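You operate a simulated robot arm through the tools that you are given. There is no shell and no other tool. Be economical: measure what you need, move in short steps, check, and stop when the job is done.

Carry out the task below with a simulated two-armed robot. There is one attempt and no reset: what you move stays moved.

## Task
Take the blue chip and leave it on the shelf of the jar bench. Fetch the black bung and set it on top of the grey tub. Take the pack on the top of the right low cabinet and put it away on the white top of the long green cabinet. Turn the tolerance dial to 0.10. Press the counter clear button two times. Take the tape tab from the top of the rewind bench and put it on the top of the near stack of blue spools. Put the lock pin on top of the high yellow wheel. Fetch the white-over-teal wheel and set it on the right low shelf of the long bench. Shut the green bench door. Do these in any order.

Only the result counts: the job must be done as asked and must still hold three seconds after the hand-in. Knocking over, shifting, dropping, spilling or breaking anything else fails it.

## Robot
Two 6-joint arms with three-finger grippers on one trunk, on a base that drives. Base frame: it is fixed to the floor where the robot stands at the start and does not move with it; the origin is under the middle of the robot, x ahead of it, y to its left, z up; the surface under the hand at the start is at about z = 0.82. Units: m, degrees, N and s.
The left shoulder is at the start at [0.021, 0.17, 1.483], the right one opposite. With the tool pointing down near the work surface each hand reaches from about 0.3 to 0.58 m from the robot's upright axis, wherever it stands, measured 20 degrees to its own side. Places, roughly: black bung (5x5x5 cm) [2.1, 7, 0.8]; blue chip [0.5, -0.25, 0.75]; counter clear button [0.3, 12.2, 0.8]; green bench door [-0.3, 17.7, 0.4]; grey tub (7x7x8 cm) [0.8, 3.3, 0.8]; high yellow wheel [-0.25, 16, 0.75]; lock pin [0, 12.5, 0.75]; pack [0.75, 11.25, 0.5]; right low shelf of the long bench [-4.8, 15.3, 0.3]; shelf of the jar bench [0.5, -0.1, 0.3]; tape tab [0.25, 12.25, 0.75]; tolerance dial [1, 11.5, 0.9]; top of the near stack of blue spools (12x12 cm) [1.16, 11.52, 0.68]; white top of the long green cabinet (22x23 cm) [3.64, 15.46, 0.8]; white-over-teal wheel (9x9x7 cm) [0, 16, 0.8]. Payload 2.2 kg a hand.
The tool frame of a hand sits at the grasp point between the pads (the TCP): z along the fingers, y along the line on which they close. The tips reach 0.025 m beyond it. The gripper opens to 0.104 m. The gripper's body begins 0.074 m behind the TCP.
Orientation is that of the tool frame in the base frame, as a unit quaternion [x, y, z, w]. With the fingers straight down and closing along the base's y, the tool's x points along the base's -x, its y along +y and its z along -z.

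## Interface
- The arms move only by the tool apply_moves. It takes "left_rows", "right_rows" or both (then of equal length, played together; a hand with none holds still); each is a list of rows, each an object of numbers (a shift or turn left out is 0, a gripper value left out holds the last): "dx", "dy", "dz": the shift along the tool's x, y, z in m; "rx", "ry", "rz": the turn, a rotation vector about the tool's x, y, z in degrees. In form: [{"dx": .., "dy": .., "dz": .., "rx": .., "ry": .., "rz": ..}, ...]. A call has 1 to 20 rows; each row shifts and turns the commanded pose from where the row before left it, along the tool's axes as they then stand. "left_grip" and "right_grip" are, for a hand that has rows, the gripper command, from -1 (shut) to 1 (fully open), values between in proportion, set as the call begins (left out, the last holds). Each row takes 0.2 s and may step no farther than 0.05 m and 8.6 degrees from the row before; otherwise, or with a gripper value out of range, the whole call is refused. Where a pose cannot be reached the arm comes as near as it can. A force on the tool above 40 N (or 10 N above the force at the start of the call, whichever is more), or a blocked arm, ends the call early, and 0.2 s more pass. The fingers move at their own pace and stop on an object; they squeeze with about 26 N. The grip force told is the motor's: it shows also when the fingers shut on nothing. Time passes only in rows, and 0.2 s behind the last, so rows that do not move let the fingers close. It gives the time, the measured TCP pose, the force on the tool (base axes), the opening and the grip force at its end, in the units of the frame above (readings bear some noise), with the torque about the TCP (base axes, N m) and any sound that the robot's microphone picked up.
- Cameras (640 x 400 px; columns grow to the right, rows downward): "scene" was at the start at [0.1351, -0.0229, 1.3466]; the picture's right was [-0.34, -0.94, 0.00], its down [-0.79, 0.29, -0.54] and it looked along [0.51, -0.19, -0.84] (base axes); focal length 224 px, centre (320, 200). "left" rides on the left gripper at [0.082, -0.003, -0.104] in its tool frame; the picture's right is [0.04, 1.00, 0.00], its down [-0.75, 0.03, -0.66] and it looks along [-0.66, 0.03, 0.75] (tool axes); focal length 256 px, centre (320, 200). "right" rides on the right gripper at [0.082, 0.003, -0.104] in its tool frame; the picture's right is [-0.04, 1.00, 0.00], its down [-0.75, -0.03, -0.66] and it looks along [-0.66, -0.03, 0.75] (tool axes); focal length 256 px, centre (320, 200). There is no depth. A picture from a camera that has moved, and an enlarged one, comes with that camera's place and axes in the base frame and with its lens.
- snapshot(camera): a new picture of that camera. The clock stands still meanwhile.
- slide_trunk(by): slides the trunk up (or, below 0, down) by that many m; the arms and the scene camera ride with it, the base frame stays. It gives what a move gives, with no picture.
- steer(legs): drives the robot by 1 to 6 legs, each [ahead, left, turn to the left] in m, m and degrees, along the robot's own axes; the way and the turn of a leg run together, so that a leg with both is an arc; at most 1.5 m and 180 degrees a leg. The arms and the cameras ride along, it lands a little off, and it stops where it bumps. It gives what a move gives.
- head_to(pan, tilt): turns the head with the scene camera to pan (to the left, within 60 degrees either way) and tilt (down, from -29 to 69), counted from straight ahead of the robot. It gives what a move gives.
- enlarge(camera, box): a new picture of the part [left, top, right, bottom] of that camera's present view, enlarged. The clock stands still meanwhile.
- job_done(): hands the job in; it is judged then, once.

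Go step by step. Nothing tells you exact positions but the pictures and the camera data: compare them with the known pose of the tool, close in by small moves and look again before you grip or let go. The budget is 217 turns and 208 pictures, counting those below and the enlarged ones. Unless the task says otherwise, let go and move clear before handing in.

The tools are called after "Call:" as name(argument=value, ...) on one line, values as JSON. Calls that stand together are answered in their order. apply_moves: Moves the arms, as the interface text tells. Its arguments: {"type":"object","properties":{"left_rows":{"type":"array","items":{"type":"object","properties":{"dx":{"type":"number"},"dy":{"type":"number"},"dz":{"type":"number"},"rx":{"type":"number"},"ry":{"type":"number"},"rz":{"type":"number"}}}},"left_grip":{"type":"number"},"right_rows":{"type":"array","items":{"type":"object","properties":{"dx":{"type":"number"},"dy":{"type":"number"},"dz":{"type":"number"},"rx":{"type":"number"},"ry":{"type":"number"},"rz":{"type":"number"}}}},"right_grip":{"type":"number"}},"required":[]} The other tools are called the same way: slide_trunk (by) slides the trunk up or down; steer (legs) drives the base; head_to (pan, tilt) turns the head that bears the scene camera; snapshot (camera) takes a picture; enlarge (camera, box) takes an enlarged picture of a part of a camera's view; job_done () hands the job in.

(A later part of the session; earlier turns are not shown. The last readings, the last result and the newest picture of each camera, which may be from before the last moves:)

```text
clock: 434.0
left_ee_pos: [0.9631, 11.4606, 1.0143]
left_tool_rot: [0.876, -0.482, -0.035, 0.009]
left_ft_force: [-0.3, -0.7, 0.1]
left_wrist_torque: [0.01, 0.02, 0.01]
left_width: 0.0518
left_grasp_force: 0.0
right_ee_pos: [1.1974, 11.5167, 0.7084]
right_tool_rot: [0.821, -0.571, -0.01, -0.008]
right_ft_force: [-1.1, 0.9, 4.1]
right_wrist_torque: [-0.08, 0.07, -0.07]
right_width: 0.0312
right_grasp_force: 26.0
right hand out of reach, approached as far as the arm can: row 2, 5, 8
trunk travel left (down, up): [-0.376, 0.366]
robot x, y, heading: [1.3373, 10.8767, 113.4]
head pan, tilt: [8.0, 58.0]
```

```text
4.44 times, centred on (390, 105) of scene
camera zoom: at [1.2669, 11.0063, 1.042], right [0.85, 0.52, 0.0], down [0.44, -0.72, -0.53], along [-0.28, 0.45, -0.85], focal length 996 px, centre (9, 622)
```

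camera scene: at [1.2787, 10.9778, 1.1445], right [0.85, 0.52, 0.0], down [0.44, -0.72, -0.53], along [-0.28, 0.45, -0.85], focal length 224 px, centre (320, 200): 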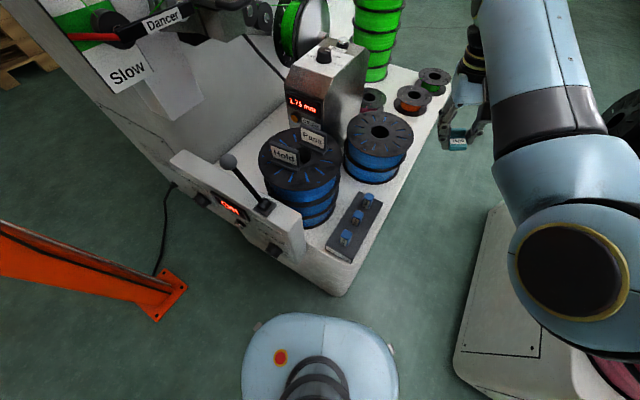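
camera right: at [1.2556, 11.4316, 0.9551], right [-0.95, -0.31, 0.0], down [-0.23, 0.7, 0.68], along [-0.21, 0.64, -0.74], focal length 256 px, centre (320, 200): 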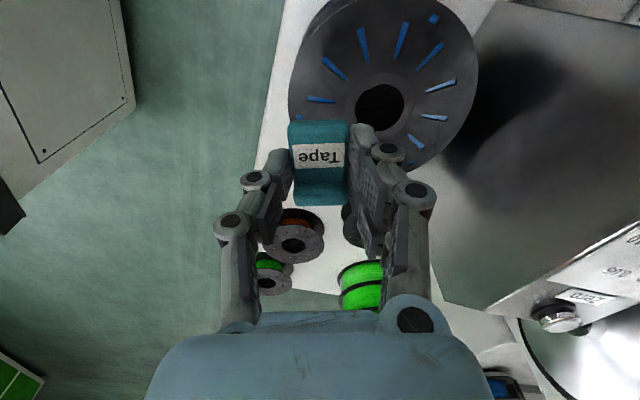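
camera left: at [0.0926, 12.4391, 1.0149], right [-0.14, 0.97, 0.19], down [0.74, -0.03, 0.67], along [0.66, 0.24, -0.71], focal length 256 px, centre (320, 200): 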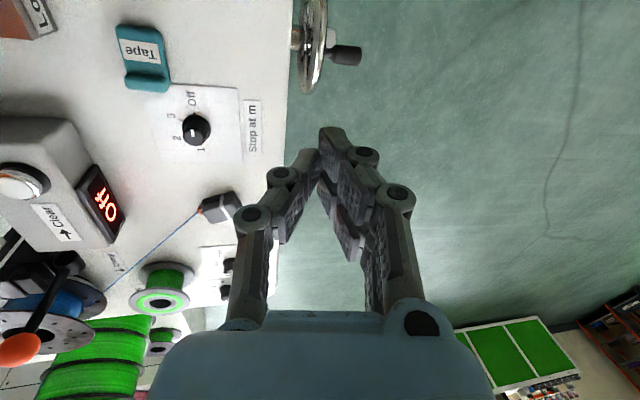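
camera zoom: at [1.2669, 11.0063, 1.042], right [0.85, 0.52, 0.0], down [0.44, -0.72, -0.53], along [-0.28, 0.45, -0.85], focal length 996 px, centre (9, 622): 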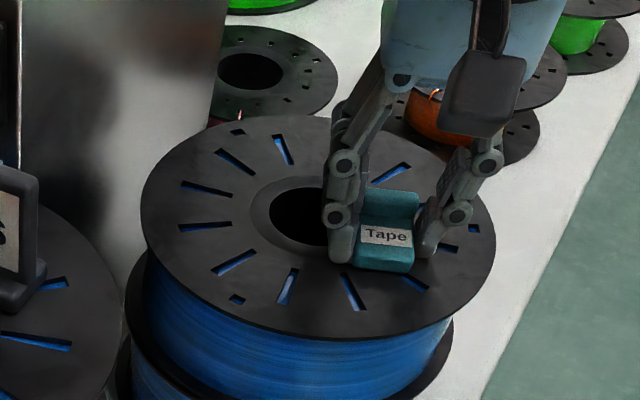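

Tab touches the spool top. Release and lift.

Call:
apply_moves(right_rows=[{}, {}, {}], right_grip=-0.1)

Call:
apply_moves(right_rows=[{"dz": -0.01}, {"dz": -0.03}, {"dz": -0.04}, {"dz": -0.04}, {"dx": 0.03, "dz": -0.03}, {"dx": 0.04}, {}])

Call:
enlarge(camera="scene", box=[200, 40, 480, 220])

```text
clock: 434.8
left_ee_pos: [0.9639, 11.4599, 1.0142]
left_tool_rot: [0.875, -0.482, -0.035, 0.009]
left_ft_force: [0.1, -0.8, -1.3]
left_wrist_torque: [-0.03, 0.02, 0.0]
left_width: 0.0518
left_grasp_force: 0.0
right_ee_pos: [1.1981, 11.5162, 0.7063]
right_tool_rot: [0.821, -0.571, -0.011, -0.008]
right_ft_force: [0.0, 0.8, 4.5]
right_wrist_torque: [-0.03, -0.07, 0.01]
right_width: 0.0467
right_grasp_force: 0.0
trunk travel left (down, up): [-0.376, 0.366]
robot x, y, heading: [1.3365, 10.8814, 113.6]
head pan, tilt: [8.0, 58.0]
```

```text
clock: 436.4
left_ee_pos: [0.9622, 11.4591, 1.0129]
left_tool_rot: [0.875, -0.483, -0.034, 0.01]
left_ft_force: [0.7, -0.5, 0.0]
left_wrist_torque: [0.0, -0.01, 0.02]
left_width: 0.052
left_grasp_force: 0.1
right_ee_pos: [1.1627, 11.5375, 0.8325]
right_tool_rot: [0.821, -0.571, -0.009, -0.008]
right_ft_force: [0.1, -0.3, 0.5]
right_wrist_torque: [-0.01, -0.02, 0.0]
right_width: 0.0466
right_grasp_force: 0.0
right hand out of reach, approached as far as the arm can: row 2, 3, 4, 5, 6
trunk travel left (down, up): [-0.376, 0.366]
robot x, y, heading: [1.3354, 10.8748, 113.2]
head pan, tilt: [8.0, 58.0]
```

```text
2.22 times, centred on (340, 130) of scene
camera zoom: at [1.267, 11.0065, 1.0419], right [0.85, 0.52, 0.0], down [0.44, -0.72, -0.53], along [-0.28, 0.45, -0.85], focal length 498 px, centre (276, 356)
```

zoom: 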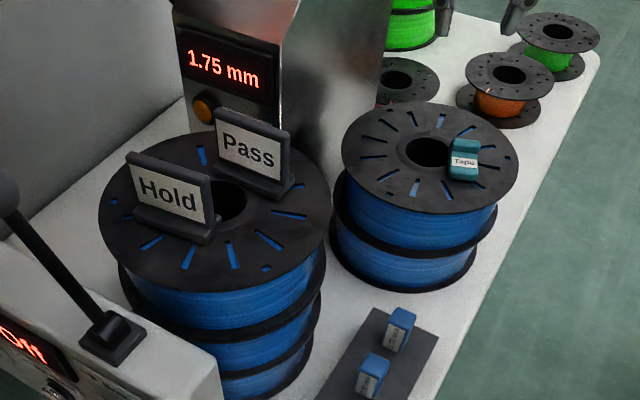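

The tab rests on the stack. Next the pack: turn back to face +y and check the left hand's surroundings.

Call:
apply_moves(right_rows=[{"dx": 0.03, "dy": -0.02}, {"dx": 0.03, "dy": -0.02}, {"dx": 0.03, "dy": -0.02}, {}])

Call:
steer(legs=[[0, 0, -23.3], [0, 0.06, 0]])

Call:
apply_moves(left_rows=[{"dx": 0.045}, {"dx": 0.045}, {"dx": 0.045}, {"dx": 0.045}, {"dx": 0.045}, {"dy": 0.01}, {"ry": -8}, {"ry": -8}, {"ry": -8}, {}])

```text
clock: 437.4
left_ee_pos: [0.9626, 11.4592, 1.0131]
left_tool_rot: [0.876, -0.481, -0.034, 0.01]
left_ft_force: [-0.2, -0.1, -0.3]
left_wrist_torque: [-0.04, -0.03, 0.01]
left_width: 0.0519
left_grasp_force: 0.0
right_ee_pos: [1.1946, 11.5523, 0.8077]
right_tool_rot: [0.82, -0.572, -0.009, -0.007]
right_ft_force: [-1.5, -0.4, 0.2]
right_wrist_torque: [0.01, 0.02, 0.05]
right_width: 0.0469
right_grasp_force: 0.1
right hand out of reach, approached as far as the arm can: row 1, 2, 3
trunk travel left (down, up): [-0.376, 0.366]
robot x, y, heading: [1.3319, 10.8799, 113.3]
head pan, tilt: [8.0, 58.0]
```

```text
clock: 439.6
left_ee_pos: [1.1591, 11.5591, 1.0135]
left_tool_rot: [0.761, -0.647, -0.034, 0.001]
left_ft_force: [-0.7, -0.7, 0.3]
left_wrist_torque: [0.02, -0.03, -0.01]
left_width: 0.052
left_grasp_force: 0.2
right_ee_pos: [1.4098, 11.5529, 0.8079]
right_tool_rot: [-0.69, 0.724, 0.007, 0.009]
right_ft_force: [0.1, 0.1, 0.1]
right_wrist_torque: [0.0, -0.07, -0.01]
right_width: 0.0466
right_grasp_force: 0.1
trunk travel left (down, up): [-0.376, 0.366]
robot x, y, heading: [1.2728, 10.8793, 90.1]
head pan, tilt: [8.0, 58.0]
```

```text
clock: 442.0
left_ee_pos: [1.1305, 11.5408, 0.9441]
left_tool_rot: [0.748, -0.613, -0.224, -0.117]
left_ft_force: [-0.2, 0.4, -0.4]
left_wrist_torque: [0.01, -0.02, 0.01]
left_width: 0.0522
left_grasp_force: 0.1
left hand out of reach, approached as far as the arm can: row 1, 2, 3, 4, 5, 6, 7, 8, 9
right_ee_pos: [1.4101, 11.5521, 0.8081]
right_tool_rot: [-0.69, 0.724, 0.007, 0.009]
right_ft_force: [-0.7, -0.5, 0.0]
right_wrist_torque: [-0.01, -0.02, 0.01]
right_width: 0.0467
right_grasp_force: 0.0
trunk travel left (down, up): [-0.376, 0.366]
robot x, y, heading: [1.2774, 10.8792, 90.4]
head pan, tilt: [8.0, 58.0]
stopped in row 10 (left hand): the arm was blocked; the commanded pose is now the measured one
```

The low trunk makes this pose awkward. Raise the trunk and then bring the left hand outward and back.

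Call:
slide_trunk(by=0.3)

Call:
apply_moves(left_rows=[{"dy": 0.03}, {"dy": 0.03}, {"dx": 0.03}, {"dx": 0.03}, {"dx": 0.03}, {"dx": 0.03}, {}])

Call:
snapshot(camera="left")

```text
clock: 445.0
left_ee_pos: [1.1369, 11.5387, 1.2442]
left_tool_rot: [0.746, -0.616, -0.221, -0.119]
left_ft_force: [0.5, 0.8, 0.0]
left_wrist_torque: [0.01, 0.04, -0.01]
left_width: 0.052
left_grasp_force: 0.1
right_ee_pos: [1.4112, 11.5601, 1.1476]
right_tool_rot: [-0.69, 0.723, 0.03, 0.03]
right_ft_force: [0.2, 0.1, 0.4]
right_wrist_torque: [-0.02, 0.0, 0.01]
right_width: 0.0467
right_grasp_force: 0.1
trunk travel left (down, up): [-0.676, 0.066]
robot x, y, heading: [1.2737, 10.8778, 90.6]
head pan, tilt: [8.0, 58.0]
```

```text
clock: 446.5
left_ee_pos: [1.0264, 11.435, 1.2119]
left_tool_rot: [0.747, -0.594, -0.284, -0.087]
left_ft_force: [0.2, 0.1, -0.1]
left_wrist_torque: [0.01, 0.01, 0.02]
left_width: 0.0518
left_grasp_force: 0.1
right_ee_pos: [1.4108, 11.5579, 1.1451]
right_tool_rot: [-0.69, 0.723, 0.028, 0.029]
right_ft_force: [0.0, 0.0, 0.1]
right_wrist_torque: [-0.02, -0.01, 0.0]
right_width: 0.0467
right_grasp_force: 0.0
trunk travel left (down, up): [-0.676, 0.066]
robot x, y, heading: [1.274, 10.8775, 90.5]
head pan, tilt: [8.0, 58.0]
stopped in row 7 (left hand): the arm was blocked; the commanded pose is now the measured one
```

```text
78 pictures are left
camera left: at [1.0741, 11.3189, 1.2544], right [-0.93, -0.31, 0.19], down [0.08, 0.32, 0.95], along [-0.35, 0.9, -0.27], focal length 256 px, centre (320, 200)
```

left: 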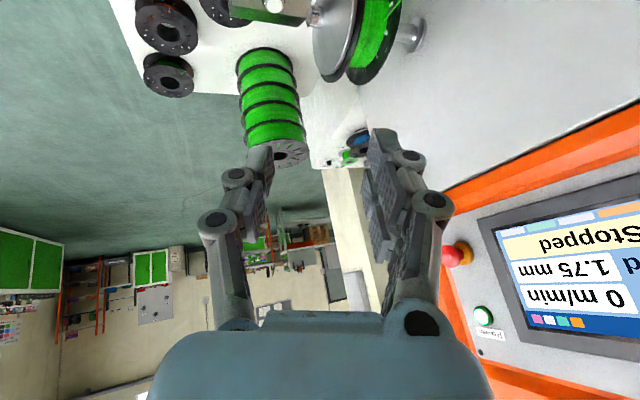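

I'll back the robot 0.18 m for more arm room, lower the trunk 0.2, and set the left tool to a clean 25° forward tilt.

Call:
steer(legs=[[-0.18, 0, 0]])

Call:
slide_trunk(by=-0.2)

Call:
apply_moves(left_rows=[{"rx": 6.1, "ry": 2.0, "rz": 2.9}, {"rx": 6.1, "ry": 2.0, "rz": 2.9}, {"rx": 6.1, "ry": 2.0, "rz": 2.9}, {}])

```text
clock: 448.0
left_ee_pos: [1.0289, 11.256, 1.2105]
left_tool_rot: [0.747, -0.594, -0.284, -0.087]
left_ft_force: [0.2, 0.1, 0.3]
left_wrist_torque: [0.0, -0.01, 0.0]
left_width: 0.052
left_grasp_force: 0.0
right_ee_pos: [1.4127, 11.3802, 1.1492]
right_tool_rot: [-0.69, 0.723, 0.029, 0.029]
right_ft_force: [0.2, 0.6, -0.3]
right_wrist_torque: [0.02, -0.02, 0.04]
right_width: 0.0464
right_grasp_force: 0.1
trunk travel left (down, up): [-0.676, 0.066]
robot x, y, heading: [1.2721, 10.6996, 90.1]
head pan, tilt: [8.0, 58.0]
```

```text
clock: 450.2
left_ee_pos: [1.0261, 11.2554, 1.0112]
left_tool_rot: [0.748, -0.593, -0.285, -0.086]
left_ft_force: [0.0, -0.2, 0.2]
left_wrist_torque: [0.0, 0.02, -0.01]
left_width: 0.0521
left_grasp_force: 0.0
right_ee_pos: [1.4114, 11.3835, 0.9399]
right_tool_rot: [-0.691, 0.722, 0.024, 0.025]
right_ft_force: [0.5, 0.3, -0.3]
right_wrist_torque: [-0.01, -0.01, 0.0]
right_width: 0.0466
right_grasp_force: 0.1
trunk travel left (down, up): [-0.476, 0.266]
robot x, y, heading: [1.2802, 10.7008, 90.7]
head pan, tilt: [8.0, 58.0]
```

```text
clock: 451.2
left_ee_pos: [1.0278, 11.2557, 1.0104]
left_tool_rot: [-0.69, 0.691, 0.151, 0.152]
left_ft_force: [-0.3, 0.0, 0.5]
left_wrist_torque: [0.01, 0.0, 0.03]
left_width: 0.052
left_grasp_force: 0.1
right_ee_pos: [1.4108, 11.382, 0.9407]
right_tool_rot: [-0.69, 0.723, 0.025, 0.024]
right_ft_force: [-0.2, -0.1, -0.3]
right_wrist_torque: [0.01, -0.01, -0.02]
right_width: 0.0468
right_grasp_force: 0.1
trunk travel left (down, up): [-0.476, 0.266]
robot x, y, heading: [1.2753, 10.7009, 90.5]
head pan, tilt: [8.0, 58.0]
```

Call:
apply_moves(left_rows=[{"dx": 0.037, "dz": -0.01}, {"dx": 0.037, "dz": 0.01}, {"dx": 0.037, "dz": 0.036}, {"dy": 0.043}, {"dy": 0.043}, {"dy": 0.043}, {"dy": 0.042}, {}], left_grip=0.2)

Call:
snapshot(camera="left")

```text
refused: row 3 steps farther than a row can; nothing moved
```

```text
77 pictures are left
camera left: at [1.0315, 11.1391, 1.0723], right [-1.0, -0.04, -0.02], down [-0.03, 0.41, 0.91], along [-0.03, 0.91, -0.41], focal length 256 px, centre (320, 200)
```

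left: 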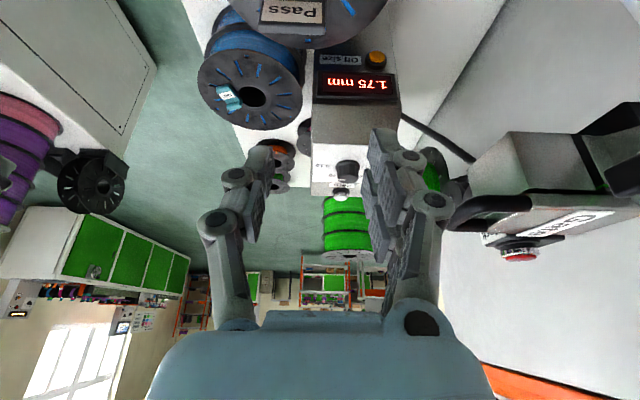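

Call:
apply_moves(left_rows=[{"dx": 0.037, "dz": -0.01}, {"dx": 0.037, "dz": 0.01}, {"dx": 0.037, "dz": 0.018}, {"dz": 0.018}, {"dy": 0.043}, {"dy": 0.043}, {"dy": 0.043}, {"dy": 0.042}, {}], left_grip=0.2)

Call:
snapshot(camera="left")

```text
clock: 453.4
left_ee_pos: [0.9365, 11.2282, 0.9538]
left_tool_rot: [-0.647, 0.723, 0.165, 0.176]
left_ft_force: [4.3, -0.2, 2.1]
left_wrist_torque: [0.0, 0.28, 0.09]
left_width: 0.0624
left_grasp_force: 0.3
right_ee_pos: [1.5014, 11.3475, 0.9541]
right_tool_rot: [-0.657, 0.753, 0.029, 0.029]
right_ft_force: [3.2, -1.5, 1.2]
right_wrist_torque: [0.15, 0.29, 0.06]
right_width: 0.0465
right_grasp_force: 0.0
trunk travel left (down, up): [-0.476, 0.266]
robot x, y, heading: [1.3031, 10.7305, 86.3]
head pan, tilt: [8.0, 58.0]
stopped in row 9 (left hand): the arm was blocked; the commanded pose is now the measured one
```

```text
76 pictures are left
camera left: at [0.9286, 11.1081, 1.0088], right [-1.0, 0.07, -0.01], down [0.02, 0.36, 0.93], along [0.07, 0.93, -0.36], focal length 256 px, centre (320, 200)
```

left: 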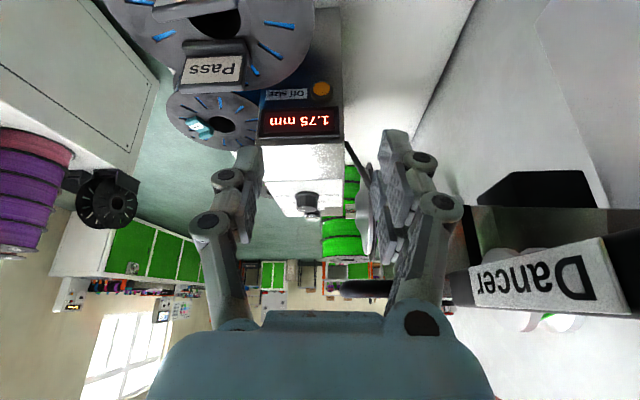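

The arm's elbow seems to have bumped something on the left and pushed the base. Let me look there.

Call:
head_to(pan=55, tilt=35)

Call:
snapshot(camera="scene")

```text
clock: 454.5
left_ee_pos: [0.9174, 11.2718, 0.9081]
left_tool_rot: [-0.644, 0.735, 0.118, 0.175]
left_ft_force: [142.1, -3.0, 3.4]
left_wrist_torque: [0.24, 14.97, 10.12]
left_width: 0.0624
left_grasp_force: 0.2
right_ee_pos: [1.4824, 11.3942, 0.9263]
right_tool_rot: [-0.638, 0.77, 0.008, 0.024]
right_ft_force: [-0.5, 0.5, 0.6]
right_wrist_torque: [-0.09, -0.04, 0.03]
right_width: 0.0469
right_grasp_force: 0.1
trunk travel left (down, up): [-0.476, 0.266]
robot x, y, heading: [1.2722, 10.7309, 82.8]
head pan, tilt: [55.0, 35.0]
```

```text
75 pictures are left
camera scene: at [1.2185, 10.8741, 1.1742], right [0.68, 0.74, -0.01], down [0.42, -0.4, -0.82], along [-0.61, 0.55, -0.58], focal length 224 px, centre (320, 200)
```

scene: 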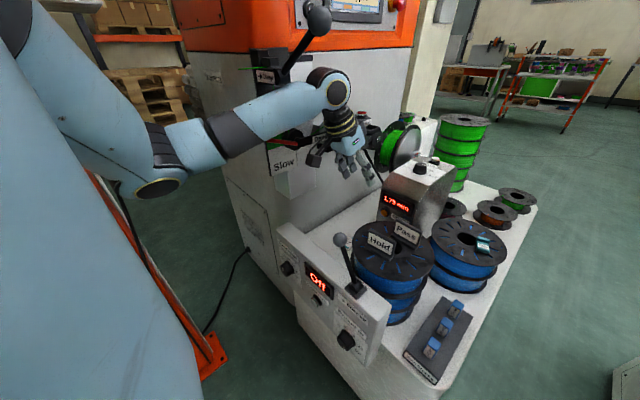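

The left wrist is pressing on the dancer mechanism. Relieve it immediately by moving right.

Call:
apply_moves(left_rows=[{"dy": -0.02}, {"dy": -0.03}, {"dy": -0.04}, {}])

Call:
snapshot(camera="scene")

```text
clock: 455.5
left_ee_pos: [0.9858, 11.2312, 0.9185]
left_tool_rot: [-0.668, 0.712, 0.14, 0.166]
left_ft_force: [-0.6, -0.9, 0.3]
left_wrist_torque: [0.01, -0.05, -0.02]
left_width: 0.0626
left_grasp_force: 0.2
right_ee_pos: [1.4599, 11.3946, 0.9374]
right_tool_rot: [-0.665, 0.746, 0.012, 0.03]
right_ft_force: [-0.2, -1.2, 0.6]
right_wrist_torque: [0.02, -0.06, 0.0]
right_width: 0.0464
right_grasp_force: 0.0
trunk travel left (down, up): [-0.476, 0.266]
robot x, y, heading: [1.3046, 10.7271, 86.6]
head pan, tilt: [55.0, 35.0]
```

```text
74 pictures are left
camera scene: at [1.2338, 10.8541, 1.1766], right [0.62, 0.78, 0.0], down [0.45, -0.36, -0.82], along [-0.64, 0.51, -0.57], focal length 224 px, centre (320, 200)
```

scene: 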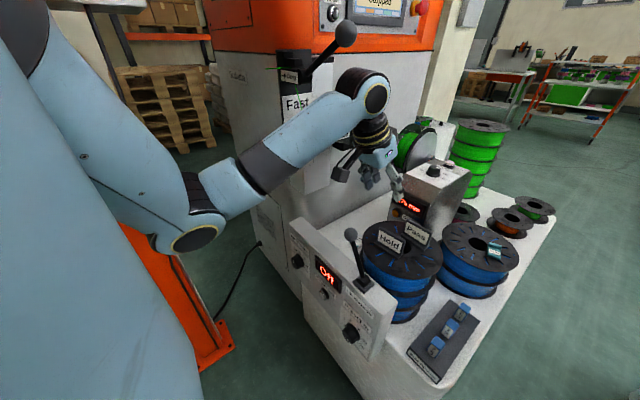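

I'll approach the pack from the south-east under the overhead arms: move the left hand right, then reposition the robot to about (1.42, 10.84) facing 115°.

Call:
apply_moves(left_rows=[{"dy": -0.04}, {"dy": -0.04}, {"dy": -0.04}, {"dy": -0.03}, {}])

Call:
steer(legs=[[0.12, -0.11, 14], [0, 0, 14.4]])

Call:
head_to(pan=25, tilt=50)

Call:
snapshot(camera="scene")

```text
clock: 456.7
left_ee_pos: [1.1261, 11.224, 0.9235]
left_tool_rot: [-0.666, 0.714, 0.147, 0.16]
left_ft_force: [0.1, -0.1, -0.5]
left_wrist_torque: [0.01, 0.0, 0.04]
left_width: 0.0622
left_grasp_force: 0.1
right_ee_pos: [1.4586, 11.3952, 0.9371]
right_tool_rot: [-0.663, 0.748, 0.012, 0.031]
right_ft_force: [-0.6, 0.1, 0.2]
right_wrist_torque: [0.01, -0.01, 0.01]
right_width: 0.0472
right_grasp_force: 0.1
trunk travel left (down, up): [-0.476, 0.266]
robot x, y, heading: [1.2983, 10.7281, 86.6]
head pan, tilt: [55.0, 35.0]
```

```text
clock: 459.0
left_ee_pos: [1.0122, 11.2073, 0.923]
left_tool_rot: [0.822, -0.526, -0.183, -0.118]
left_ft_force: [0.0, -0.2, 0.5]
left_wrist_torque: [-0.02, 0.0, -0.01]
left_width: 0.0624
left_grasp_force: 0.1
right_ee_pos: [1.2213, 11.518, 0.9373]
right_tool_rot: [0.828, -0.56, -0.018, -0.026]
right_ft_force: [0.1, -1.0, 0.6]
right_wrist_torque: [0.0, 0.02, 0.0]
right_width: 0.0471
right_grasp_force: 0.1
trunk travel left (down, up): [-0.476, 0.266]
robot x, y, heading: [1.3941, 10.8504, 115.1]
head pan, tilt: [55.0, 35.0]
```

```text
clock: 460.0
left_ee_pos: [1.0112, 11.208, 0.9233]
left_tool_rot: [0.822, -0.526, -0.182, -0.117]
left_ft_force: [0.5, -0.2, -0.7]
left_wrist_torque: [0.0, 0.0, -0.01]
left_width: 0.0624
left_grasp_force: 0.1
right_ee_pos: [1.2208, 11.5181, 0.9368]
right_tool_rot: [0.828, -0.56, -0.019, -0.025]
right_ft_force: [-0.7, 0.5, -1.1]
right_wrist_torque: [0.02, -0.02, 0.01]
right_width: 0.0469
right_grasp_force: 0.0
trunk travel left (down, up): [-0.476, 0.266]
robot x, y, heading: [1.3977, 10.8537, 115.0]
head pan, tilt: [25.0, 50.0]
```

```text
73 pictures are left
camera scene: at [1.3068, 10.9705, 1.1547], right [0.64, 0.77, 0.0], down [0.59, -0.49, -0.64], along [-0.49, 0.41, -0.77], focal length 224 px, centre (320, 200)
```

scene: 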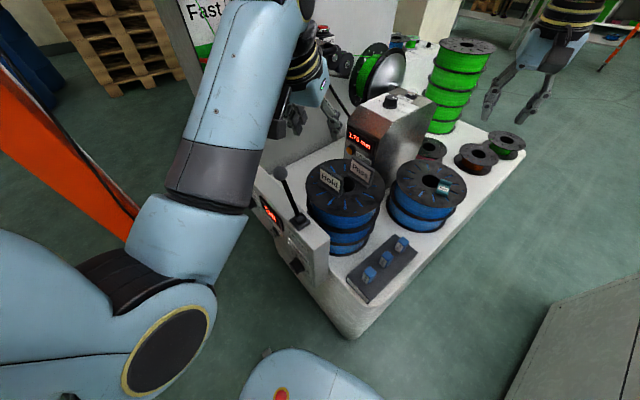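

The geometry is tight (lever ball at (0.96, 11.14, 0.80), dancer and gate overhead), so I'll rotate the wrist to keep the hand camera clear and step toward a pre-point near (0.90, 11.22, 0.86).

Call:
apply_moves(left_rows=[{"rz": 8.5}, {"rz": 8.5}, {"rz": 8.5}, {"rz": 8.5}, {"dx": 0.008, "dy": 0.023, "dz": 0.02}, {"dx": 0.008, "dy": 0.023, "dz": 0.02}, {"dx": 0.008, "dy": 0.023, "dz": 0.02}, {"dx": 0.008, "dy": 0.023, "dz": 0.02}, {}], left_grip=0.1)

Call:
snapshot(camera="left")

Call:
snapshot(camera="scene")

```text
clock: 462.0
left_ee_pos: [0.9046, 11.2205, 0.8615]
left_tool_rot: [-0.632, 0.744, 0.208, 0.06]
left_ft_force: [0.7, 0.2, 0.4]
left_wrist_torque: [-0.03, -0.03, 0.04]
left_width: 0.0574
left_grasp_force: 0.0
right_ee_pos: [1.2212, 11.5182, 0.9371]
right_tool_rot: [0.828, -0.56, -0.019, -0.026]
right_ft_force: [0.1, 0.0, -0.4]
right_wrist_torque: [0.01, 0.03, -0.01]
right_width: 0.0467
right_grasp_force: 0.1
trunk travel left (down, up): [-0.476, 0.266]
robot x, y, heading: [1.4016, 10.8514, 115.1]
head pan, tilt: [25.0, 50.0]
```

```text
72 pictures are left
camera left: at [0.9098, 11.1043, 0.927], right [-0.97, 0.08, 0.22], down [0.23, 0.44, 0.87], along [-0.03, 0.89, -0.45], focal length 256 px, centre (320, 200)
```

left: 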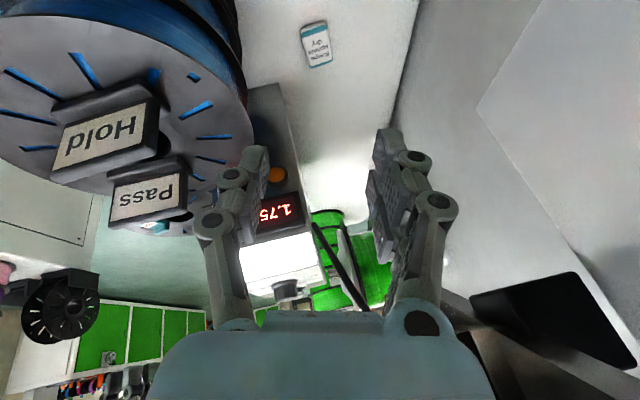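

```text
71 pictures are left
camera scene: at [1.3072, 10.9704, 1.1547], right [0.64, 0.77, 0.0], down [0.59, -0.49, -0.64], along [-0.49, 0.41, -0.77], focal length 224 px, centre (320, 200)
```

scene: 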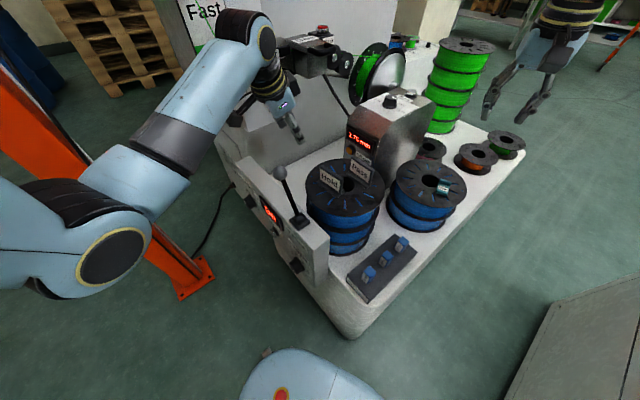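

The pack lies exactly along the tool axis. Descend along it 0.2 m and look.

Call:
apply_moves(left_rows=[{"dz": 0.035}, {"dz": 0.035}, {"dz": 0.035}, {"dz": 0.035}, {"dz": 0.035}, {"dz": 0.025}, {}])

Call:
snapshot(camera="left")

Call:
snapshot(camera="scene")

```text
clock: 463.6
left_ee_pos: [0.8687, 11.2983, 0.6815]
left_tool_rot: [-0.632, 0.744, 0.21, 0.06]
left_ft_force: [0.2, 0.1, -0.3]
left_wrist_torque: [-0.02, 0.0, 0.0]
left_width: 0.0575
left_grasp_force: 0.1
right_ee_pos: [1.2208, 11.518, 0.936]
right_tool_rot: [0.828, -0.56, -0.019, -0.026]
right_ft_force: [0.7, -0.5, 0.1]
right_wrist_torque: [-0.01, 0.0, -0.01]
right_width: 0.0468
right_grasp_force: 0.0
trunk travel left (down, up): [-0.476, 0.266]
robot x, y, heading: [1.3967, 10.8505, 115.4]
head pan, tilt: [25.0, 50.0]
```

```text
70 pictures are left
camera left: at [0.8736, 11.1834, 0.7466], right [-0.97, 0.08, 0.22], down [0.23, 0.44, 0.87], along [-0.03, 0.9, -0.44], focal length 256 px, centre (320, 200)
```

left: 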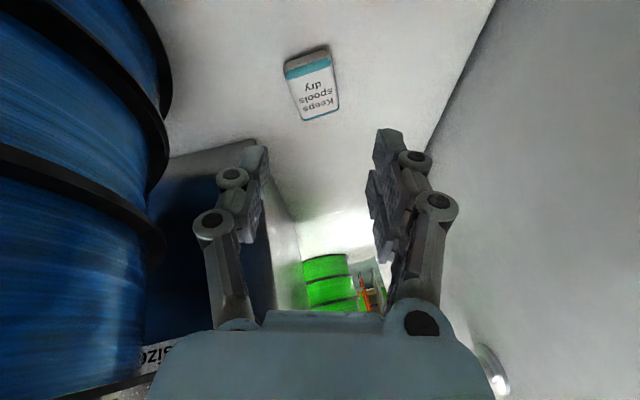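

```text
69 pictures are left
camera scene: at [1.3069, 10.9701, 1.1547], right [0.64, 0.77, 0.0], down [0.59, -0.49, -0.64], along [-0.49, 0.41, -0.77], focal length 224 px, centre (320, 200)
```

scene: 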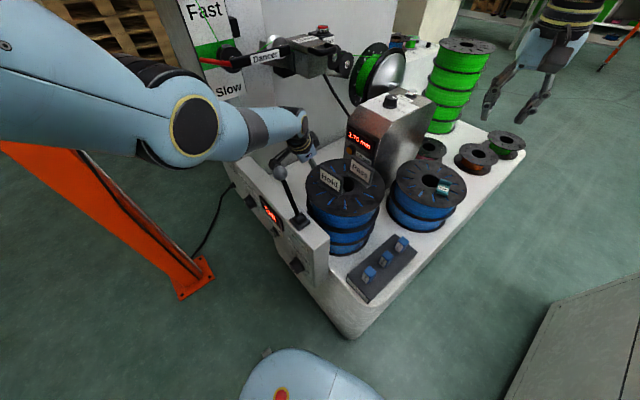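

Call:
apply_moves(left_rows=[{"dx": 0.006, "dy": -0.003, "dz": 0.03}, {"dx": 0.006, "dy": -0.004, "dz": 0.03}, {"dz": 0.03}, {}])

Call:
snapshot(camera="left")

```text
clock: 464.2
left_ee_pos: [0.8743, 11.2945, 0.6591]
left_tool_rot: [-0.628, 0.744, 0.218, 0.064]
left_ft_force: [2.1, 8.6, -2.7]
left_wrist_torque: [-0.05, 0.2, 0.46]
left_width: 0.0569
left_grasp_force: 0.1
left hand out of reach, approached as far as the arm can: row 1, 2, 3
right_ee_pos: [1.2228, 11.5184, 0.9358]
right_tool_rot: [0.827, -0.562, -0.018, -0.027]
right_ft_force: [0.1, -0.7, 0.0]
right_wrist_torque: [0.04, -0.03, -0.03]
right_width: 0.0468
right_grasp_force: 0.1
trunk travel left (down, up): [-0.476, 0.266]
robot x, y, heading: [1.3966, 10.8541, 115.1]
head pan, tilt: [25.0, 50.0]
stopped in row 3 (left hand): the force on the tool passed its limit at 46 N (the readings are from after the stop); the commanded pose is now the measured one
```

```text
68 pictures are left
camera left: at [0.8793, 11.1782, 0.7226], right [-0.97, 0.08, 0.23], down [0.24, 0.42, 0.87], along [-0.03, 0.9, -0.43], focal length 256 px, centre (320, 200)
```

left: 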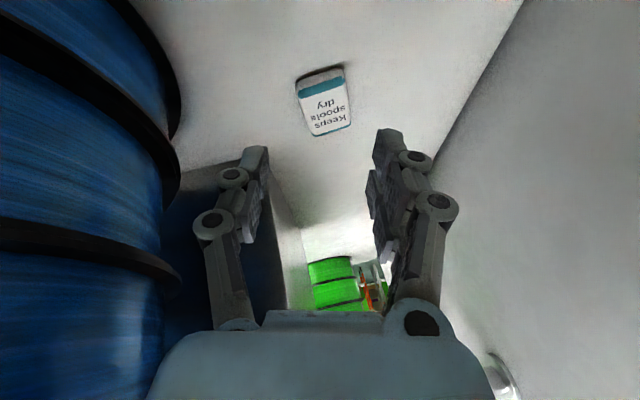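

The reach ran out and the hand camera touched the panel edge. I'll retreat along the axis, move the hand east, then reposition the robot left/forward to get better reach and clear the lever.

Call:
apply_moves(left_rows=[{"dz": -0.02}, {"dz": -0.035}, {"dz": -0.04}, {"dz": -0.04}, {"dz": -0.04}, {"dz": -0.04}, {"dz": -0.03}, {"dy": -0.04}, {"dy": -0.04}, {"dy": -0.02}, {}])

Call:
steer(legs=[[0.045, 0.1, 0]])

Call:
snapshot(camera="scene")

```text
clock: 466.6
left_ee_pos: [1.0145, 11.1817, 0.8538]
left_tool_rot: [-0.628, 0.745, 0.217, 0.062]
left_ft_force: [0.2, 0.7, 0.6]
left_wrist_torque: [-0.02, -0.01, 0.0]
left_width: 0.0573
left_grasp_force: 0.1
right_ee_pos: [1.2228, 11.52, 0.9369]
right_tool_rot: [0.827, -0.562, -0.018, -0.025]
right_ft_force: [0.1, -0.2, 0.3]
right_wrist_torque: [0.01, 0.01, 0.0]
right_width: 0.0469
right_grasp_force: 0.1
trunk travel left (down, up): [-0.476, 0.266]
robot x, y, heading: [1.3988, 10.8549, 115.0]
head pan, tilt: [25.0, 50.0]
```

```text
clock: 467.9
left_ee_pos: [0.9027, 11.1808, 0.8544]
left_tool_rot: [-0.629, 0.744, 0.216, 0.063]
left_ft_force: [0.0, -0.3, 0.8]
left_wrist_torque: [0.03, -0.02, 0.02]
left_width: 0.0569
left_grasp_force: 0.0
right_ee_pos: [1.1116, 11.5174, 0.9369]
right_tool_rot: [0.827, -0.561, -0.019, -0.025]
right_ft_force: [-1.1, 0.3, -0.2]
right_wrist_torque: [-0.02, -0.09, 0.04]
right_width: 0.0468
right_grasp_force: 0.1
trunk travel left (down, up): [-0.476, 0.266]
robot x, y, heading: [1.2878, 10.8529, 114.9]
head pan, tilt: [25.0, 50.0]
```

```text
67 pictures are left
camera scene: at [1.1947, 10.97, 1.1546], right [0.64, 0.76, 0.0], down [0.59, -0.49, -0.64], along [-0.49, 0.41, -0.77], focal length 224 px, centre (320, 200)
```

scene: 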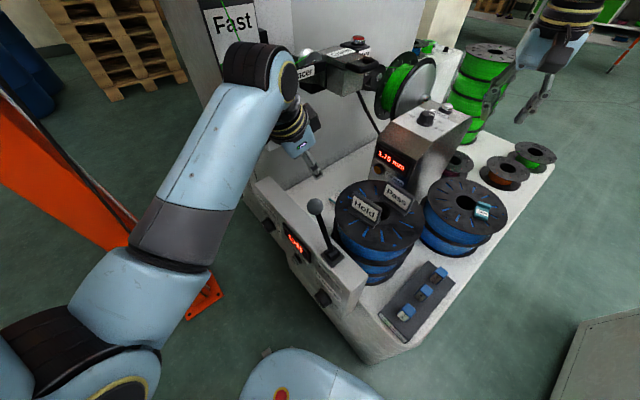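

Call:
apply_moves(left_rows=[{"dx": -0.011, "dy": -0.002, "dz": 0.03}, {"dx": -0.011, "dy": -0.002, "dz": 0.042}, {"dz": 0.035}, {"dz": 0.035}, {"dz": 0.035}, {"dz": 0.035}, {"dz": 0.035}, {}])

Call:
snapshot(camera="left")

Call:
snapshot(camera="scene")

```text
clock: 469.6
left_ee_pos: [0.8683, 11.2999, 0.6393]
left_tool_rot: [-0.628, 0.744, 0.218, 0.063]
left_ft_force: [-0.7, -1.1, 0.8]
left_wrist_torque: [0.03, 0.02, 0.03]
left_width: 0.057
left_grasp_force: 0.0
right_ee_pos: [1.1127, 11.5165, 0.9376]
right_tool_rot: [0.827, -0.561, -0.02, -0.025]
right_ft_force: [-0.1, -1.1, 0.4]
right_wrist_torque: [0.02, 0.02, 0.0]
right_width: 0.0468
right_grasp_force: 0.1
trunk travel left (down, up): [-0.476, 0.266]
robot x, y, heading: [1.2903, 10.8554, 115.0]
head pan, tilt: [25.0, 50.0]
```

```text
66 pictures are left
camera left: at [0.8734, 11.1823, 0.7027], right [-0.97, 0.08, 0.23], down [0.24, 0.42, 0.87], along [-0.03, 0.9, -0.43], focal length 256 px, centre (320, 200)
```

left: 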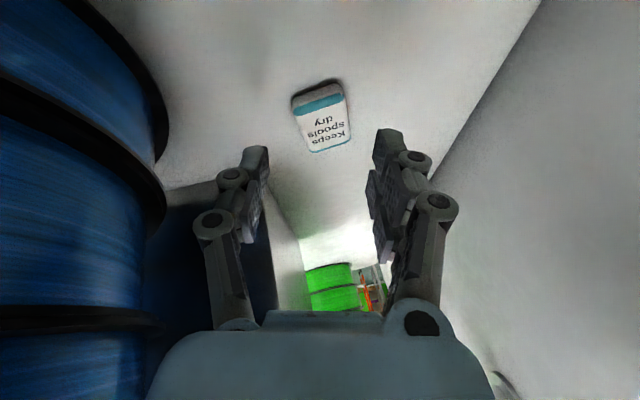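

```text
65 pictures are left
camera scene: at [1.1972, 10.9686, 1.1549], right [0.64, 0.77, 0.0], down [0.59, -0.49, -0.64], along [-0.49, 0.41, -0.77], focal length 224 px, centre (320, 200)
```

scene: 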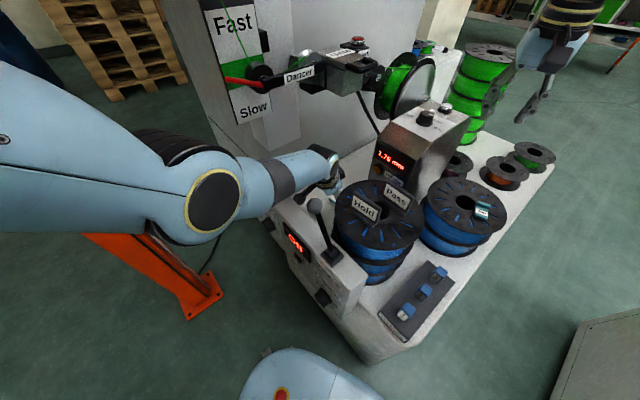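

Good alignment. Continue along the axis in small steps.

Call:
apply_moves(left_rows=[{"dz": 0.015}, {"dz": 0.015}, {"dz": 0.015}, {"dz": 0.01}, {}])

Call:
snapshot(camera="left")

```text
clock: 470.9
left_ee_pos: [0.8694, 11.3004, 0.6182]
left_tool_rot: [-0.628, 0.744, 0.217, 0.063]
left_ft_force: [0.4, 0.8, 0.1]
left_wrist_torque: [-0.02, 0.04, 0.0]
left_width: 0.0572
left_grasp_force: 0.1
left hand out of reach, approached as far as the arm can: row 2, 3, 4
right_ee_pos: [1.1118, 11.5181, 0.9368]
right_tool_rot: [0.827, -0.561, -0.018, -0.026]
right_ft_force: [-0.1, 0.1, 0.6]
right_wrist_torque: [0.02, 0.01, 0.01]
right_width: 0.0468
right_grasp_force: 0.1
trunk travel left (down, up): [-0.476, 0.266]
robot x, y, heading: [1.2868, 10.8499, 115.0]
head pan, tilt: [25.0, 50.0]
```

```text
64 pictures are left
camera left: at [0.8745, 11.1844, 0.6827], right [-0.97, 0.08, 0.23], down [0.24, 0.42, 0.87], along [-0.03, 0.9, -0.43], focal length 256 px, centre (320, 200)
```

left: 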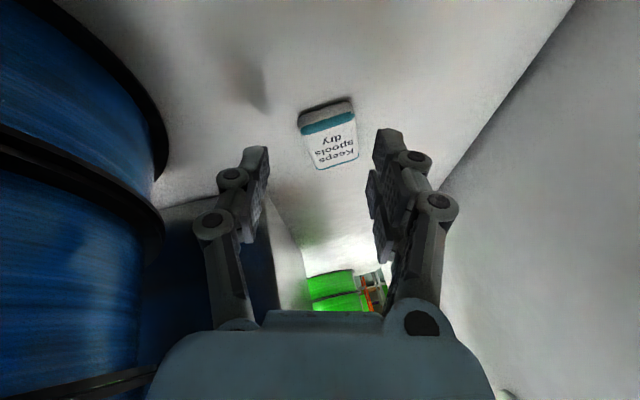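

Exactly what's missing is 3 cm forward and 4.5 cm down: use the base and trunk.

Call:
steer(legs=[[0.03, 0, 0]])

Call:
slide_trunk(by=-0.035)

Call:
snapshot(camera="left")

```text
clock: 471.7
left_ee_pos: [0.8562, 11.3278, 0.6174]
left_tool_rot: [-0.628, 0.745, 0.216, 0.062]
left_ft_force: [-0.2, 0.1, -1.2]
left_wrist_torque: [-0.02, -0.03, 0.0]
left_width: 0.0571
left_grasp_force: 0.2
right_ee_pos: [1.0995, 11.5479, 0.9354]
right_tool_rot: [0.827, -0.561, -0.018, -0.026]
right_ft_force: [-0.9, 0.5, 0.4]
right_wrist_torque: [-0.05, -0.04, 0.02]
right_width: 0.0465
right_grasp_force: 0.1
trunk travel left (down, up): [-0.476, 0.266]
robot x, y, heading: [1.2748, 10.8766, 114.8]
head pan, tilt: [25.0, 50.0]
```

```text
clock: 472.5
left_ee_pos: [0.8575, 11.3274, 0.5839]
left_tool_rot: [-0.628, 0.745, 0.217, 0.063]
left_ft_force: [0.7, -2.0, 5.6]
left_wrist_torque: [-0.06, -0.24, -0.03]
left_width: 0.059
left_grasp_force: 0.7
right_ee_pos: [1.0989, 11.5455, 0.9019]
right_tool_rot: [0.827, -0.561, -0.018, -0.025]
right_ft_force: [0.6, 0.5, -0.4]
right_wrist_torque: [-0.02, 0.01, -0.01]
right_width: 0.0469
right_grasp_force: 0.1
trunk travel left (down, up): [-0.441, 0.301]
robot x, y, heading: [1.2798, 10.8798, 114.9]
head pan, tilt: [25.0, 50.0]
```

```text
63 pictures are left
camera left: at [0.8622, 11.2117, 0.6481], right [-0.97, 0.08, 0.23], down [0.24, 0.42, 0.87], along [-0.03, 0.9, -0.43], focal length 256 px, centre (320, 200)
```

left: 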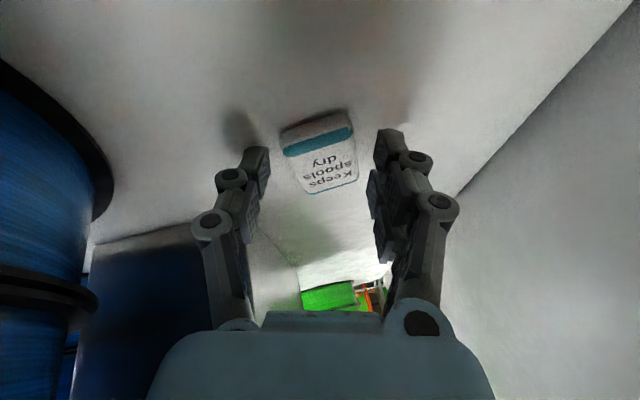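

East fingertip touches first because the tool is rolled; correct the roll by 8° and advance to seat around the pack.

Call:
apply_moves(left_rows=[{"dz": -0.004}, {"rx": 4}, {"rx": 4}, {"dz": 0.004, "dx": -0.003}, {"dz": 0.004, "dx": -0.003}, {}])

Call:
snapshot(camera="left")

```text
clock: 473.9
left_ee_pos: [0.8573, 11.3256, 0.5868]
left_tool_rot: [-0.623, 0.758, 0.165, 0.107]
left_ft_force: [-0.3, 0.3, 0.5]
left_wrist_torque: [0.02, -0.01, 0.0]
left_width: 0.057
left_grasp_force: 0.1
left hand out of reach, approached as far as the arm can: row 4, 5
right_ee_pos: [1.0996, 11.5447, 0.9]
right_tool_rot: [0.827, -0.562, -0.018, -0.026]
right_ft_force: [0.1, 0.4, -0.8]
right_wrist_torque: [0.0, -0.01, 0.02]
right_width: 0.0469
right_grasp_force: 0.1
trunk travel left (down, up): [-0.441, 0.301]
robot x, y, heading: [1.2712, 10.8818, 114.4]
head pan, tilt: [25.0, 50.0]
```

```text
62 pictures are left
camera left: at [0.8485, 11.2115, 0.6542], right [-0.99, 0.13, 0.1], down [0.15, 0.44, 0.89], along [0.07, 0.89, -0.45], focal length 256 px, centre (320, 200)
```

left: 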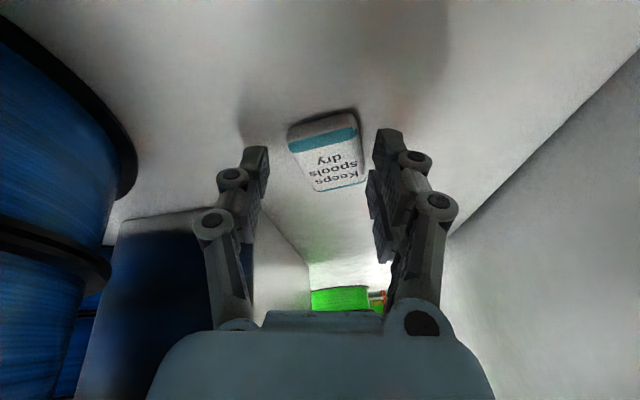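

Call:
slide_trunk(by=-0.014)

Call:
apply_moves(left_rows=[{}, {}, {}, {}], left_grip=-1)

Call:
snapshot(camera="left")

```text
clock: 474.5
left_ee_pos: [0.8578, 11.3285, 0.5768]
left_tool_rot: [-0.622, 0.757, 0.169, 0.107]
left_ft_force: [3.7, 0.8, 20.5]
left_wrist_torque: [-0.03, 0.18, -0.03]
left_width: 0.0646
left_grasp_force: 3.1
right_ee_pos: [1.1005, 11.5452, 0.8899]
right_tool_rot: [0.827, -0.562, -0.017, -0.026]
right_ft_force: [0.1, -0.5, 0.4]
right_wrist_torque: [0.0, 0.04, 0.02]
right_width: 0.047
right_grasp_force: 0.0
trunk travel left (down, up): [-0.427, 0.315]
robot x, y, heading: [1.2741, 10.8815, 114.9]
head pan, tilt: [25.0, 50.0]
```

```text
clock: 475.2
left_ee_pos: [0.851, 11.3294, 0.5796]
left_tool_rot: [-0.622, 0.757, 0.172, 0.105]
left_ft_force: [1.7, -10.5, 23.3]
left_wrist_torque: [-0.52, -0.49, -0.17]
left_width: 0.0417
left_grasp_force: 25.6
right_ee_pos: [1.0977, 11.5448, 0.8886]
right_tool_rot: [0.827, -0.561, -0.017, -0.026]
right_ft_force: [-0.2, 0.1, -0.3]
right_wrist_torque: [0.0, -0.03, 0.01]
right_width: 0.0469
right_grasp_force: 0.0
trunk travel left (down, up): [-0.427, 0.315]
robot x, y, heading: [1.2743, 10.8785, 115.1]
head pan, tilt: [25.0, 50.0]
stopped in row 3 (left hand): the force on the tool passed its limit at 42 N (the readings are from after the stop); the commanded pose is now the measured one
```

```text
61 pictures are left
camera left: at [0.8434, 11.2137, 0.6453], right [-0.98, 0.13, 0.11], down [0.16, 0.43, 0.89], along [0.07, 0.89, -0.44], focal length 256 px, centre (320, 200)
```

left: 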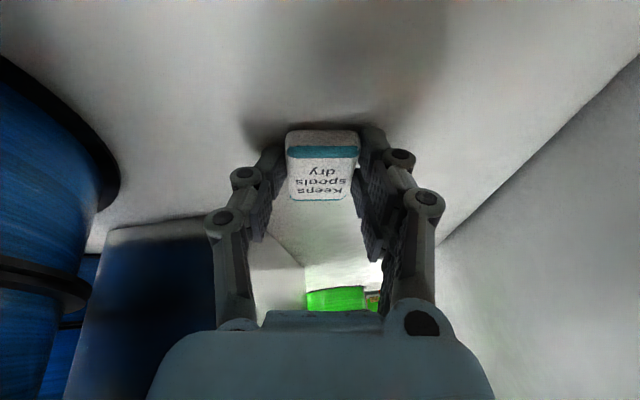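

The pack is gripped. Lift gently with the trunk and check.

Call:
apply_moves(left_rows=[{"dz": -0.002}, {"dz": -0.004}, {}], left_grip=-1)

Call:
slide_trunk(by=0.03)

Call:
apply_moves(left_rows=[{"dz": -0.01}, {"dz": -0.02}, {"dz": -0.025}, {"dz": -0.025}, {"dz": -0.025}, {"dz": -0.025}, {"dz": -0.025}, {"dz": -0.02}, {"dz": -0.01}, {}])

Call:
snapshot(camera="left")

```text
clock: 476.0
left_ee_pos: [0.8532, 11.3262, 0.5813]
left_tool_rot: [-0.621, 0.757, 0.169, 0.107]
left_ft_force: [-0.8, -0.3, -0.5]
left_wrist_torque: [-0.01, 0.0, -0.02]
left_width: 0.0391
left_grasp_force: 26.5
right_ee_pos: [1.0979, 11.5462, 0.886]
right_tool_rot: [0.827, -0.561, -0.017, -0.024]
right_ft_force: [-0.3, -0.5, 0.2]
right_wrist_torque: [0.0, -0.01, -0.03]
right_width: 0.0468
right_grasp_force: 0.1
trunk travel left (down, up): [-0.427, 0.315]
robot x, y, heading: [1.2755, 10.8816, 115.0]
head pan, tilt: [25.0, 50.0]
```

```text
clock: 476.8
left_ee_pos: [0.8517, 11.3264, 0.6117]
left_tool_rot: [-0.622, 0.757, 0.17, 0.106]
left_ft_force: [0.0, 1.2, -0.9]
left_wrist_torque: [-0.02, -0.03, 0.04]
left_width: 0.0392
left_grasp_force: 26.2
right_ee_pos: [1.0974, 11.5449, 0.9166]
right_tool_rot: [0.828, -0.561, -0.016, -0.024]
right_ft_force: [0.6, -0.4, 0.0]
right_wrist_torque: [0.01, -0.01, -0.01]
right_width: 0.047
right_grasp_force: 0.1
trunk travel left (down, up): [-0.457, 0.285]
robot x, y, heading: [1.2765, 10.8807, 114.8]
head pan, tilt: [25.0, 50.0]
```

```text
clock: 479.0
left_ee_pos: [0.8596, 11.2541, 0.7824]
left_tool_rot: [-0.622, 0.757, 0.17, 0.106]
left_ft_force: [0.5, 0.7, -0.2]
left_wrist_torque: [0.03, 0.02, 0.0]
left_width: 0.039
left_grasp_force: 25.9
right_ee_pos: [1.0978, 11.5475, 0.9177]
right_tool_rot: [0.827, -0.561, -0.017, -0.025]
right_ft_force: [0.7, -0.6, 0.0]
right_wrist_torque: [-0.01, 0.0, -0.01]
right_width: 0.0469
right_grasp_force: 0.1
trunk travel left (down, up): [-0.457, 0.285]
robot x, y, heading: [1.2771, 10.8822, 115.0]
head pan, tilt: [25.0, 50.0]
```

```text
60 pictures are left
camera left: at [0.8525, 11.1401, 0.8477], right [-0.99, 0.13, 0.11], down [0.16, 0.43, 0.89], along [0.07, 0.89, -0.45], focal length 256 px, centre (320, 200)
```

left: 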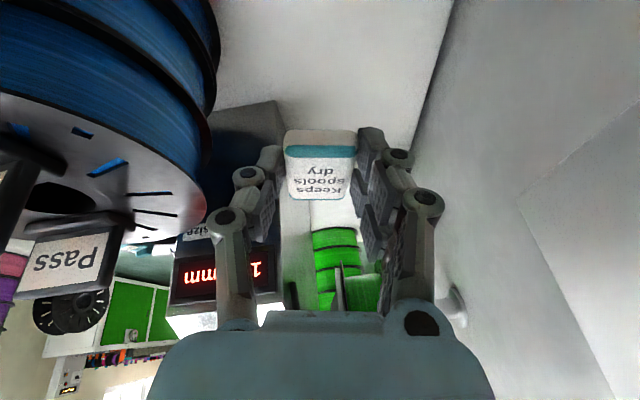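

Pack held. Move up and east out of the nook in small steps, then back the robot away.

Call:
apply_moves(left_rows=[{"dy": -0.015, "dz": -0.02}, {"dy": -0.015, "dz": -0.03}, {"dy": -0.016, "dz": -0.03}, {"dx": -0.007, "dy": -0.023, "dz": -0.02}, {"dx": -0.007, "dy": -0.023, "dz": -0.02}, {"dx": -0.007, "dy": -0.023, "dz": -0.018}, {"dx": -0.007, "dy": -0.023, "dz": -0.018}, {}])

Call:
steer(legs=[[-0.3, 0, 0], [-0.25, 0, -25]])

Call:
snapshot(camera="scene")

```text
clock: 480.3
left_ee_pos: [0.8908, 11.1722, 0.885]
left_tool_rot: [-0.607, 0.769, 0.202, 0.005]
left_ft_force: [0.2, -0.1, 0.1]
left_wrist_torque: [-0.03, 0.04, 0.01]
left_width: 0.0394
left_grasp_force: 25.9
left hand out of reach, approached as far as the arm can: row 6
right_ee_pos: [1.0987, 11.5456, 0.9173]
right_tool_rot: [0.827, -0.561, -0.016, -0.025]
right_ft_force: [0.7, -0.5, -0.4]
right_wrist_torque: [0.0, 0.01, 0.0]
right_width: 0.0468
right_grasp_force: 0.1
trunk travel left (down, up): [-0.457, 0.285]
robot x, y, heading: [1.2733, 10.8825, 114.8]
head pan, tilt: [25.0, 50.0]
stopped in row 6 (left hand): the arm was blocked; the commanded pose is now the measured one
```

```text
clock: 483.8
left_ee_pos: [1.229, 10.7947, 0.886]
left_tool_rot: [-0.424, 0.882, 0.197, 0.049]
left_ft_force: [0.3, -0.9, 0.1]
left_wrist_torque: [0.05, 0.02, 0.01]
left_width: 0.039
left_grasp_force: 25.9
right_ee_pos: [1.5759, 11.0437, 0.9174]
right_tool_rot: [-0.684, 0.729, 0.012, 0.029]
right_ft_force: [0.7, -0.1, 0.8]
right_wrist_torque: [0.04, -0.02, 0.0]
right_width: 0.0469
right_grasp_force: 0.1
trunk travel left (down, up): [-0.457, 0.285]
robot x, y, heading: [1.4514, 10.3671, 89.5]
head pan, tilt: [25.0, 50.0]
```

```text
59 pictures are left
camera scene: at [1.418, 10.5109, 1.1355], right [0.91, 0.42, 0.0], down [0.32, -0.7, -0.64], along [-0.27, 0.58, -0.77], focal length 224 px, centre (320, 200)
```

scene: 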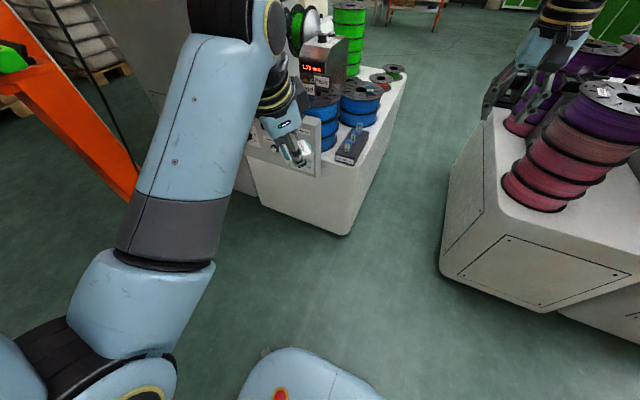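

All intact. Retract the right hand and drive back to the west aisle for the lock pin.

Call:
apply_moves(right_rows=[{"dx": 0.04, "dy": -0.02}, {"dx": 0.04, "dy": -0.02}, {"dx": 0.04, "dy": -0.02}, {"dx": 0.04, "dy": -0.02}, {}])

Call:
steer(legs=[[-0.34, 0, 0], [0, 0, 90.5], [1.2, 0, 0], [1.05, 0, 0], [0, 0, -90]])

```text
clock: 485.0
left_ee_pos: [1.2282, 10.7952, 0.8847]
left_tool_rot: [-0.424, 0.883, 0.197, 0.05]
left_ft_force: [-0.3, 0.0, 0.0]
left_wrist_torque: [-0.04, 0.01, 0.01]
left_width: 0.0391
left_grasp_force: 25.7
right_ee_pos: [1.6123, 11.0393, 0.8801]
right_tool_rot: [-0.685, 0.728, 0.01, 0.028]
right_ft_force: [-0.5, 0.0, -0.1]
right_wrist_torque: [-0.04, 0.03, 0.01]
right_width: 0.047
right_grasp_force: 0.2
right hand out of reach, approached as far as the arm can: row 1, 2, 3, 4
trunk travel left (down, up): [-0.457, 0.285]
robot x, y, heading: [1.4502, 10.3657, 89.8]
head pan, tilt: [25.0, 50.0]
```

```text
clock: 505.6
left_ee_pos: [-1.0064, 10.3773, 0.8866]
left_tool_rot: [-0.431, 0.879, 0.198, 0.048]
left_ft_force: [-1.2, 1.2, -0.9]
left_wrist_torque: [0.03, 0.03, 0.0]
left_width: 0.0392
left_grasp_force: 25.9
right_ee_pos: [-0.6275, 10.6286, 0.8802]
right_tool_rot: [-0.69, 0.723, 0.011, 0.027]
right_ft_force: [-0.5, -0.7, 0.0]
right_wrist_torque: [0.0, -0.01, 0.0]
right_width: 0.0467
right_grasp_force: 0.1
trunk travel left (down, up): [-0.457, 0.285]
robot x, y, heading: [-0.7763, 9.9546, 90.5]
head pan, tilt: [25.0, 50.0]
```

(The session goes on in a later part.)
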